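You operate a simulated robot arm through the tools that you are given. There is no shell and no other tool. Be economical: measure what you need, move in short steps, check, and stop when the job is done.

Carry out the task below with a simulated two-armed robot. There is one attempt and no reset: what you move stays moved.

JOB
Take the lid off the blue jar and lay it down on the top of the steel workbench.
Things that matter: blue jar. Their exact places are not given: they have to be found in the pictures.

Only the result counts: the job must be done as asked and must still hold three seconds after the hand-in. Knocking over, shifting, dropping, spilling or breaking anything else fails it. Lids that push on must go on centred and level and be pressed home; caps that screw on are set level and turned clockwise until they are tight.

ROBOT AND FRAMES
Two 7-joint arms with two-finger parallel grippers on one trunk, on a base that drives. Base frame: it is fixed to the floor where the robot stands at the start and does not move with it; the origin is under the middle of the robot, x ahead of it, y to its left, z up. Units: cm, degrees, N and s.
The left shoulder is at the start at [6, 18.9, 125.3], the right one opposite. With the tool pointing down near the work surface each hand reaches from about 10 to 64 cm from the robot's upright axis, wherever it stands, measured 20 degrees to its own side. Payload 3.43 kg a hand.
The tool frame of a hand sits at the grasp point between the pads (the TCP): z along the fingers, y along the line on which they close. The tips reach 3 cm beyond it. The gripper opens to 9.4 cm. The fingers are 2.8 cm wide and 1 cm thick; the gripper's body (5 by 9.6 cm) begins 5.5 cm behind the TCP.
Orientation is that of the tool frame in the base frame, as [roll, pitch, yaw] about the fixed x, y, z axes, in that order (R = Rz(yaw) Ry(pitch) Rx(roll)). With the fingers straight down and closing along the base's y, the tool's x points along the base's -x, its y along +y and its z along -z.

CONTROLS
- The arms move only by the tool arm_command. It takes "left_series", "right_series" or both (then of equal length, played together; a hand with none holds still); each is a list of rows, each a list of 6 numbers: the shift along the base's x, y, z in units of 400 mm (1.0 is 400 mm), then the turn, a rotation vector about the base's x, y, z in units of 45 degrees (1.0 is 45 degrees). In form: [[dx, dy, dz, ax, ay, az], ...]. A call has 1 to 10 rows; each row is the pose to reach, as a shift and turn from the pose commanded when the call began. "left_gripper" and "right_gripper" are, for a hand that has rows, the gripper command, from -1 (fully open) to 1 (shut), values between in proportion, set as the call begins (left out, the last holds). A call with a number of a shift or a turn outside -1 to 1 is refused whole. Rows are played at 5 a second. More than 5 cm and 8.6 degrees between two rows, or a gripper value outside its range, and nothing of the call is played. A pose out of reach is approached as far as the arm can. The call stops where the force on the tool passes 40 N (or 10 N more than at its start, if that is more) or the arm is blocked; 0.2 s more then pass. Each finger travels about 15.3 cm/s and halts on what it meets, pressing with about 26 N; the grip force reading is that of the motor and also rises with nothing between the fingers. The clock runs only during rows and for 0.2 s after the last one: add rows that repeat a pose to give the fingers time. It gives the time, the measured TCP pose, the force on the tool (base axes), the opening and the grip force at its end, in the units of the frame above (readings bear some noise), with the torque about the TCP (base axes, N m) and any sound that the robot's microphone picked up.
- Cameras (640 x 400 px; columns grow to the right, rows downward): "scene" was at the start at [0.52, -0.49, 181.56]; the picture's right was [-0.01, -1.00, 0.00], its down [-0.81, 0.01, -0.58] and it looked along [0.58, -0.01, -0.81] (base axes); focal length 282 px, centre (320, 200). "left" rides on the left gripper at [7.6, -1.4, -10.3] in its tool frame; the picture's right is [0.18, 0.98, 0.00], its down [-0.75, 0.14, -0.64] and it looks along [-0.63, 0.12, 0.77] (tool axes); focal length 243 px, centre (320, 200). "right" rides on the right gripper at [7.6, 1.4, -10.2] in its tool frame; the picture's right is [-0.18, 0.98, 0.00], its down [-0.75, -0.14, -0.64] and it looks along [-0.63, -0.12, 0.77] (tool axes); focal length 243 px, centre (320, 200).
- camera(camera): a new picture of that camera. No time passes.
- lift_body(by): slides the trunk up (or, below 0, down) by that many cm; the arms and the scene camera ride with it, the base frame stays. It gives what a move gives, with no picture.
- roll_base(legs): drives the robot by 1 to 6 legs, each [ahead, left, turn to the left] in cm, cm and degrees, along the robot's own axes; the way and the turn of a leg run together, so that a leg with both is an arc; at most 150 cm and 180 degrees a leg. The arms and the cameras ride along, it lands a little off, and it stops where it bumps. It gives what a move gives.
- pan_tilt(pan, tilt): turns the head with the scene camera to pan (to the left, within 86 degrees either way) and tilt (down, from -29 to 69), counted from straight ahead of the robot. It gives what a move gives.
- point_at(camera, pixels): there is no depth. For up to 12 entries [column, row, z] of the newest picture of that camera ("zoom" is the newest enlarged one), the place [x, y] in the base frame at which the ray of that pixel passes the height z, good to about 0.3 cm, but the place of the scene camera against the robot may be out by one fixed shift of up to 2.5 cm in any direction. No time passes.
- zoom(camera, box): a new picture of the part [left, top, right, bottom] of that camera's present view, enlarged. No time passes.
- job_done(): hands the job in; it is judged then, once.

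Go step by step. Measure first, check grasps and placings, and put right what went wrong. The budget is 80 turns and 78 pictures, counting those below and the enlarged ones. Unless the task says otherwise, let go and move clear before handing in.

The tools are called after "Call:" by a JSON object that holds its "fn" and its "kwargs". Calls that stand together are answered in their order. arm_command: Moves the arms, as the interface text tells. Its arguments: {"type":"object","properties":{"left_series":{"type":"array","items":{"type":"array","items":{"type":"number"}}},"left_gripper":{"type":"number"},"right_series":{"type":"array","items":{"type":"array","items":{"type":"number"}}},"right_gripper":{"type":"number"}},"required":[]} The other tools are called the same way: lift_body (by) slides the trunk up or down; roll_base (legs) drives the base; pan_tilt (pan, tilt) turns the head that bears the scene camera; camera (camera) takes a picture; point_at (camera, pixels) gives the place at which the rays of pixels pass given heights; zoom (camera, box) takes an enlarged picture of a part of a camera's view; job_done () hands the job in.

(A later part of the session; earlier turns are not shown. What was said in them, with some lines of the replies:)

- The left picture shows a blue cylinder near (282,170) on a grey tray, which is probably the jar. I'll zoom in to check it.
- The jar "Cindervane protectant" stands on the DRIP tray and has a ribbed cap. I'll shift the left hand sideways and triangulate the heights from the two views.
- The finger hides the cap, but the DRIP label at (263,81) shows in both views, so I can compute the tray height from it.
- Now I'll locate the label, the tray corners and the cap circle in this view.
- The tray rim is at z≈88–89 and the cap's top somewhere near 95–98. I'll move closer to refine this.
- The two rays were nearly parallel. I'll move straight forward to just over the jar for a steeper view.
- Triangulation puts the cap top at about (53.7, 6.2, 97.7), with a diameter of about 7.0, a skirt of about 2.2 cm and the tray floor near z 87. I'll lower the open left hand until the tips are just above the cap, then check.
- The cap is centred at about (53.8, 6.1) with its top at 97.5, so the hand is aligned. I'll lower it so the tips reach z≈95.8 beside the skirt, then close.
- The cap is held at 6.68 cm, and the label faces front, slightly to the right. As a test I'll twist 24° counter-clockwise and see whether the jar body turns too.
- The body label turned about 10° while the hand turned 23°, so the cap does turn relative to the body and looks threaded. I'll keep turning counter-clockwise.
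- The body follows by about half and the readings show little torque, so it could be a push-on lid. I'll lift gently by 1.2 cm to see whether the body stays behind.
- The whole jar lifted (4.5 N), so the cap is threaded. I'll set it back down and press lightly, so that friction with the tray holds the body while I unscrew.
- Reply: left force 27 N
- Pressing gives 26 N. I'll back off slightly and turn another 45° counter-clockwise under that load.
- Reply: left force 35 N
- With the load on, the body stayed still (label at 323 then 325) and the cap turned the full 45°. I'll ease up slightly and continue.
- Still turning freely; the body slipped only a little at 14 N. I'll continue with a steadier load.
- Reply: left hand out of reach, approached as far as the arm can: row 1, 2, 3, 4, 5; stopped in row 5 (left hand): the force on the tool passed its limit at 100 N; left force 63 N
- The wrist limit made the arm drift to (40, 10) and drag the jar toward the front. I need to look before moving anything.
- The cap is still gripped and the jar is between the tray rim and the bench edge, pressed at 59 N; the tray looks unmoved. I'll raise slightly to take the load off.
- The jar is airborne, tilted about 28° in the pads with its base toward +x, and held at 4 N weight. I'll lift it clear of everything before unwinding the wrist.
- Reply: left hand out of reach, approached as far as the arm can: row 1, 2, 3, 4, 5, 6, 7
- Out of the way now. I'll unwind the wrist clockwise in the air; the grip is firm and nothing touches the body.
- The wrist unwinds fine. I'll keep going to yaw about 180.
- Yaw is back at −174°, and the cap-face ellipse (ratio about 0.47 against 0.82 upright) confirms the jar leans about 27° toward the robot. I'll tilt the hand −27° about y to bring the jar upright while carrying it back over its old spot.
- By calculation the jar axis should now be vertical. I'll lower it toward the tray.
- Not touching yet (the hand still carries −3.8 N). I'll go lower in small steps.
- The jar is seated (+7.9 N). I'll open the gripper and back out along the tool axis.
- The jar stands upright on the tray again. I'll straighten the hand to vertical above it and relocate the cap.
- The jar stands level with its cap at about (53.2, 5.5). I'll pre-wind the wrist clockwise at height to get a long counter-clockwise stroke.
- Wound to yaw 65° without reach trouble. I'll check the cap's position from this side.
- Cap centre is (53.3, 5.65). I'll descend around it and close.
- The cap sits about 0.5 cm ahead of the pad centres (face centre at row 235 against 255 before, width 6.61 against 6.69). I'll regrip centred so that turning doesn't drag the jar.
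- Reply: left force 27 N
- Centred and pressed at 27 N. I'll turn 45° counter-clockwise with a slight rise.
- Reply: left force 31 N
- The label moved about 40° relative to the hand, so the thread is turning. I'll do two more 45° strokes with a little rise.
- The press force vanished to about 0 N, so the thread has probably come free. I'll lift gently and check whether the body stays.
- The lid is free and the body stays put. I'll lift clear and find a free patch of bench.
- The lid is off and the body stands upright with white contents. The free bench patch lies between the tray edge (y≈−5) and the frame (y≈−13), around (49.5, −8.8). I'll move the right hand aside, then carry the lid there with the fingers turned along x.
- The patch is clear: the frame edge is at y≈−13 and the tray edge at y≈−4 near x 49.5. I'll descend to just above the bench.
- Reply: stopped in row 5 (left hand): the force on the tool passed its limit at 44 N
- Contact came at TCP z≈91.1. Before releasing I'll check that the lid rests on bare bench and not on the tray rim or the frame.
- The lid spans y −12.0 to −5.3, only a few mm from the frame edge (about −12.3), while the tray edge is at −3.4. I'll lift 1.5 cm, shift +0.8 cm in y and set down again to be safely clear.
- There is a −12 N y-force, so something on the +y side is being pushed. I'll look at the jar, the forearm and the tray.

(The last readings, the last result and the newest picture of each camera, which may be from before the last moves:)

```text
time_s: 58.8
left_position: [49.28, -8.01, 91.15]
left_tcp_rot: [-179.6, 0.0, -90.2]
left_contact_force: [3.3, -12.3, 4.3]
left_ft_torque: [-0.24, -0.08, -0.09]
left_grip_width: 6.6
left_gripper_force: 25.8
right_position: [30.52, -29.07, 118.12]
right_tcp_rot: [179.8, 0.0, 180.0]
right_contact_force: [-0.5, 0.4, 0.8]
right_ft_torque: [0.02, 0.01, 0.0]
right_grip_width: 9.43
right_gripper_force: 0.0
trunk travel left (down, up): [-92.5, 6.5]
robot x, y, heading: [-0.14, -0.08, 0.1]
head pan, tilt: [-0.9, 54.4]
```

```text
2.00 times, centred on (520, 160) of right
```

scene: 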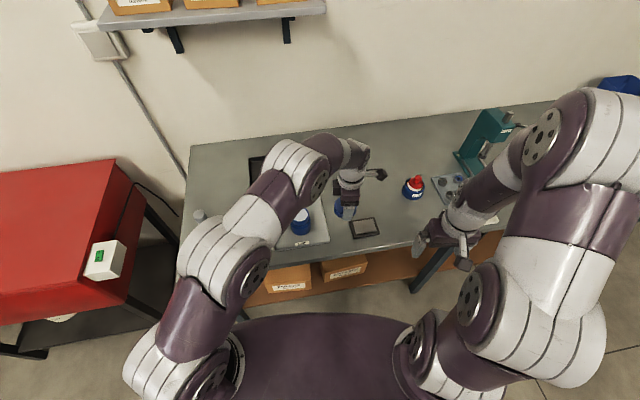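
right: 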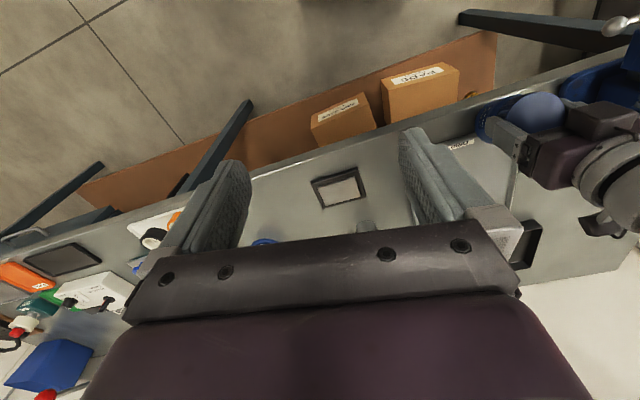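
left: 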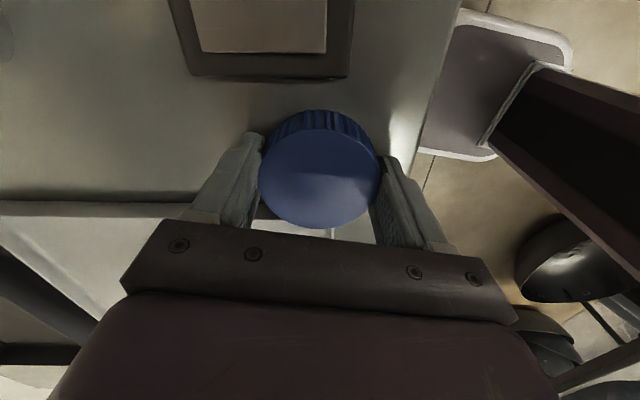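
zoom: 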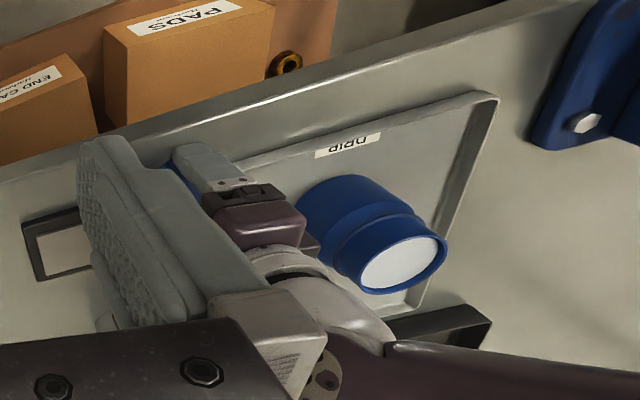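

The tray's true right edge is at y≈−4.6 here (the earlier corner reading was (47.8, −4.94)), so the lid at −4.65 is grazing the rim; jar, tray and frame look unmoved. I'll first back off in −y, then set it in the middle of the gap at y≈−8.55.

Call:
{"fn": "arm_command", "kwargs": {"left_series": [[0, -0.007, 0.005, 0, 0, 0], [0, -0.014, 0.015, 0, 0, 0], [0, -0.014, 0.03, 0, 0, 0], [0, -0.014, 0.03, 0, 0, 0]]}}

Call:
{"fn": "arm_command", "kwargs": {"left_series": [[0, 0, -0.012, 0, 0, 0], [0, 0, -0.024, 0, 0, 0], [0, 0, -0.03, 0, 0, 0], [0, 0, -0.031, 0, 0, 0]]}}

Call:
{"fn": "camera", "kwargs": {"camera": "left"}}

```text
time_s: 59.8
left_position: [49.27, -8.21, 92.17]
left_tcp_rot: [-179.7, 0.0, -89.9]
left_contact_force: [0.6, -0.5, 0.0]
left_ft_torque: [-0.03, 0.0, 0.0]
left_grip_width: 6.61
left_gripper_force: 25.7
right_position: [30.52, -28.89, 118.24]
right_tcp_rot: [179.9, 0.0, -179.9]
right_contact_force: [0.2, -0.1, -0.2]
right_ft_torque: [0.0, 0.0, -0.03]
right_grip_width: 9.42
right_gripper_force: 0.2
trunk travel left (down, up): [-92.5, 6.5]
robot x, y, heading: [0.01, 0.08, -0.1]
head pan, tilt: [-0.9, 54.4]
```

```text
time_s: 60.8
left_position: [49.29, -8.5, 91.04]
left_tcp_rot: [-179.6, 0.0, -89.9]
left_contact_force: [-0.3, -0.4, -1.4]
left_ft_torque: [-0.04, -0.04, -0.02]
left_grip_width: 6.61
left_gripper_force: 25.5
right_position: [30.52, -28.83, 118.24]
right_tcp_rot: [-179.9, 0.0, -179.8]
right_contact_force: [-0.3, -0.8, -0.3]
right_ft_torque: [0.01, -0.01, 0.03]
right_grip_width: 9.38
right_gripper_force: 0.0
trunk travel left (down, up): [-92.5, 6.5]
robot x, y, heading: [-0.36, -0.04, 0.2]
head pan, tilt: [-0.9, 54.4]
```

```text
12 pictures are left
```

left: 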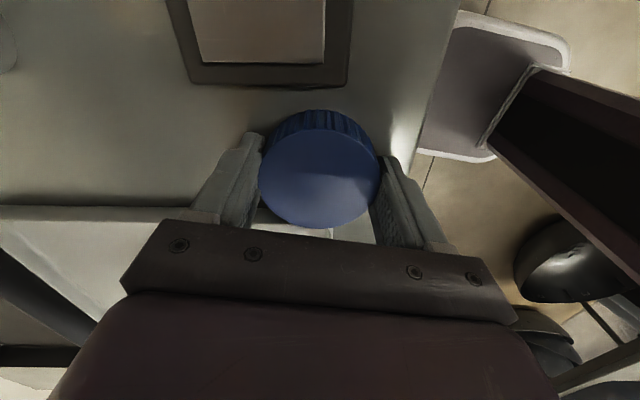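

There's no contact at 91.04 here, so the earlier contact was with the frame edge or the rim. I'll keep going down gently.

Call:
{"fn": "arm_command", "kwargs": {"left_series": [[0, 0, -0.005, 0, 0, 0], [0, 0, -0.01, 0, 0, 0], [0, 0, -0.015, 0, 0, 0], [0, 0, -0.015, 0, 0, 0]]}}

```text
time_s: 61.6
left_position: [49.43, -8.37, 91.13]
left_tcp_rot: [-179.2, -0.1, -89.9]
left_contact_force: [-10.1, 6.6, 25.3]
left_ft_torque: [0.52, 1.15, -0.11]
left_grip_width: 6.62
left_gripper_force: 26.1
right_position: [30.21, -28.81, 118.32]
right_tcp_rot: [-180.0, 0.1, -179.9]
right_contact_force: [0.7, 0.3, -0.1]
right_ft_torque: [-0.02, -0.01, 0.01]
right_grip_width: 9.4
right_gripper_force: 0.1
trunk travel left (down, up): [-92.5, 6.5]
robot x, y, heading: [0.07, -0.2, 0.2]
head pan, tilt: [-0.9, 54.4]
stopped in row 4 (left hand): the force on the tool passed its limit at 43 N (the readings are from after the stop); the commanded pose is now the measured one
```

The contact height is the same (about 91.1) at a different y, so this is the bench itself. I'll ease the load by 1 mm and open.

Call:
{"fn": "arm_command", "kwargs": {"left_series": [[0, 0, 0.0025, 0, 0, 0], [0, 0, 0.0025, 0, 0, 0]]}}

Call:
{"fn": "arm_command", "kwargs": {"left_series": [[0, 0, 0, 0, 0, 0], [0, 0, 0, 0, 0, 0], [0, 0, 0, 0, 0, 0]], "left_gripper": -1}}

Call:
{"fn": "camera", "kwargs": {"camera": "left"}}

```text
time_s: 62.2
left_position: [49.33, -8.33, 90.98]
left_tcp_rot: [-179.1, -0.1, -89.9]
left_contact_force: [-9.4, 5.5, 22.8]
left_ft_torque: [0.49, 1.12, -0.12]
left_grip_width: 6.61
left_gripper_force: 26.0
right_position: [30.19, -28.72, 118.31]
right_tcp_rot: [-179.9, 0.2, -179.8]
right_contact_force: [-0.6, -0.2, 0.3]
right_ft_torque: [0.01, 0.0, 0.0]
right_grip_width: 9.41
right_gripper_force: 0.2
trunk travel left (down, up): [-92.5, 6.5]
robot x, y, heading: [0.07, 0.28, 0.2]
head pan, tilt: [-0.9, 54.4]
```

```text
time_s: 63.0
left_position: [49.85, -8.54, 91.12]
left_tcp_rot: [-179.1, -0.4, -89.9]
left_contact_force: [13.3, 4.0, 28.8]
left_ft_torque: [0.47, 1.0, -0.34]
left_grip_width: 8.62
left_gripper_force: 0.0
right_position: [30.44, -28.76, 118.34]
right_tcp_rot: [-180.0, 0.0, -180.0]
right_contact_force: [0.0, 0.8, -0.8]
right_ft_torque: [0.02, -0.02, 0.0]
right_grip_width: 9.39
right_gripper_force: 0.1
trunk travel left (down, up): [-92.5, 6.5]
robot x, y, heading: [-0.23, 0.39, -0.0]
head pan, tilt: [-0.9, 54.4]
```

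```text
11 pictures are left
```

left: 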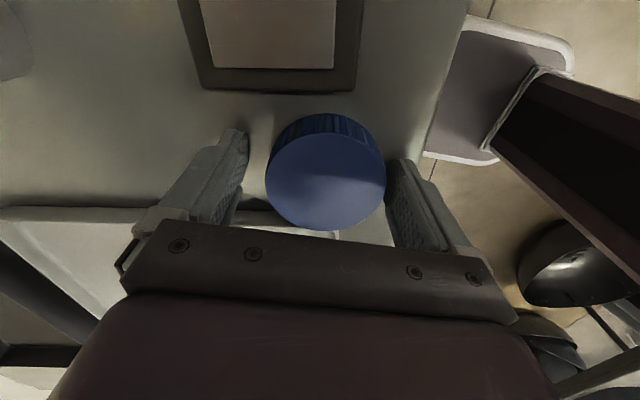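

The lid is released, but a fingertip is still pressing on the bench (28 N). I'll rise straight up.

Call:
{"fn": "arm_command", "kwargs": {"left_series": [[0, 0, 0.012, 0, 0, 0], [0, 0, 0.03, 0, 0, 0], [0, 0, 0.07, 0, 0, 0], [0, 0, 0.12, 0, 0, 0], [0, 0, 0.2, 0, 0, 0], [0, 0, 0.3, 0, 0, 0], [0, 0, 0.4, 0, 0, 0], [0, 0, 0.4, 0, 0, 0]]}}

Call:
{"fn": "camera", "kwargs": {"camera": "left"}}

Call:
{"fn": "zoom", "kwargs": {"camera": "scene", "box": [260, 150, 400, 260]}}

```text
time_s: 64.8
left_position: [49.65, -8.45, 106.74]
left_tcp_rot: [-179.4, -0.2, -89.9]
left_contact_force: [-0.3, -0.5, 0.1]
left_ft_torque: [0.01, 0.0, -0.03]
left_grip_width: 9.38
left_gripper_force: 0.0
right_position: [30.63, -28.97, 118.27]
right_tcp_rot: [-180.0, -0.1, -179.9]
right_contact_force: [0.4, -0.1, -0.2]
right_ft_torque: [0.0, 0.04, 0.01]
right_grip_width: 9.4
right_gripper_force: 0.1
trunk travel left (down, up): [-92.5, 6.5]
robot x, y, heading: [0.29, -0.05, 0.1]
head pan, tilt: [-0.9, 54.4]
```

```text
10 pictures are left
```

left: 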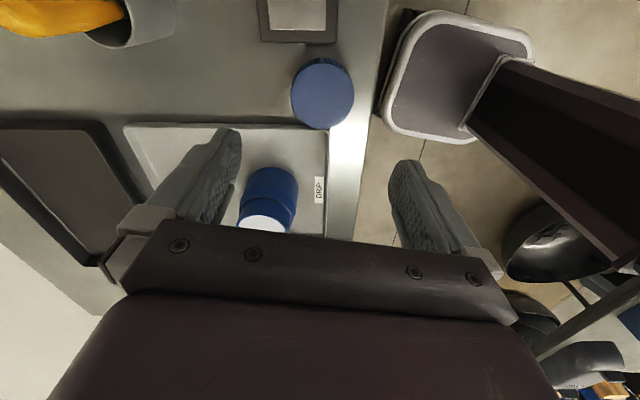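

```text
3.64 times, centred on (330, 205) of scene
```

zoom: 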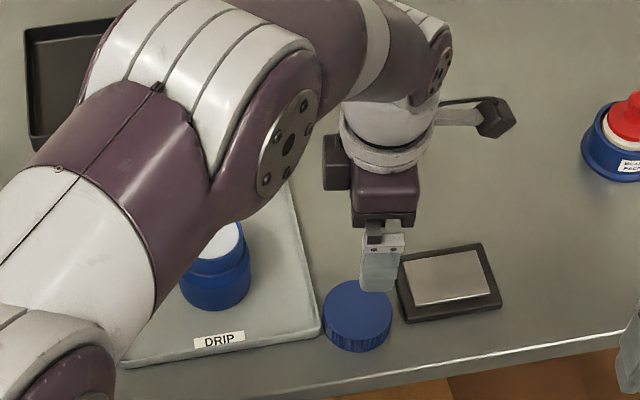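

The lid lies flat on the bench between the tray and the frame, and the jar stands upright. I'll retreat the left hand and inspect closely.

Call:
{"fn": "arm_command", "kwargs": {"left_series": [[0, 0, 0.1, 0, 0, 0], [0, 0, 0.2, 0, 0, 0], [0, 0, 0.3, 0, 0, 0], [-0.1, 0.05, 0.35, 0, 0, 0], [-0.2, 0.1, 0.35, 0, 0, 0], [-0.3, 0.15, 0.35, 0, 0, 0], [-0.35, 0.25, 0.35, 0, 0, 0], [-0.35, 0.35, 0.35, 0, 0, 0], [-0.35, 0.45, 0.35, 0, 0, 0], [-0.35, 0.45, 0.35, 0, 0, 0]]}}

Call:
{"fn": "zoom", "kwargs": {"camera": "scene", "box": [280, 190, 400, 260]}}

Call:
{"fn": "zoom", "kwargs": {"camera": "right", "box": [340, 40, 600, 220]}}

```text
time_s: 67.0
left_position: [35.5, 9.68, 120.82]
left_tcp_rot: [-179.3, -0.1, -90.1]
left_contact_force: [-0.5, 0.0, -0.2]
left_ft_torque: [0.06, 0.0, 0.03]
left_grip_width: 9.42
left_gripper_force: 0.1
right_position: [30.47, -28.84, 118.16]
right_tcp_rot: [179.9, 0.0, -179.9]
right_contact_force: [-0.8, -0.3, -0.3]
right_ft_torque: [0.03, 0.01, -0.03]
right_grip_width: 9.39
right_gripper_force: 0.1
trunk travel left (down, up): [-92.5, 6.5]
robot x, y, heading: [0.3, 0.19, -0.0]
head pan, tilt: [-0.9, 54.4]
```

```text
5.33 times, centred on (340, 225) of scene
```

zoom: 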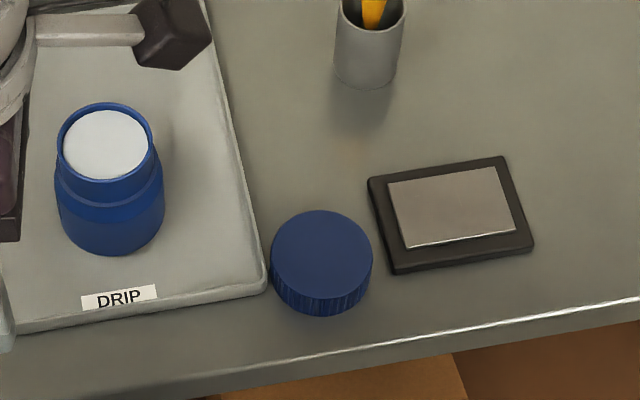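

```text
2.22 times, centred on (470, 130) of right
```

zoom: 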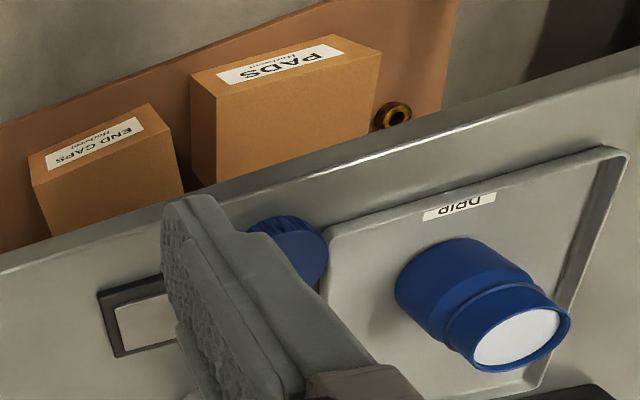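

The lid rests flat on the bare bench beside the tray, around (330–373, 260) in the enlarged scene view. The jar body stands upright on the DRIP tray. The tray corner at (330, 241) and the frame match their earlier positions, and both hands are clear, so I'm handing in.

Call:
{"fn": "job_done", "kwargs": {}}

```text
The job is handed in.
```

The blue jar's lid is unscrewed and lying flat on the steel workbench, in the gap between the DRIP tray and the dark frame.

- **Jar:** It stands upright on the tray, open, within about 1 cm of where it started. Partway through, the left arm hit its wrist limit and dragged the jar to the bench's front edge. I lifted it, set it back on the tray and finished unscrewing there.
- **Tray and frame:** The lid pressed against the tray rim with about 12 N while I was placing it. In the final pictures the tray and frame show no visible shift, and nothing was knocked over or dropped.
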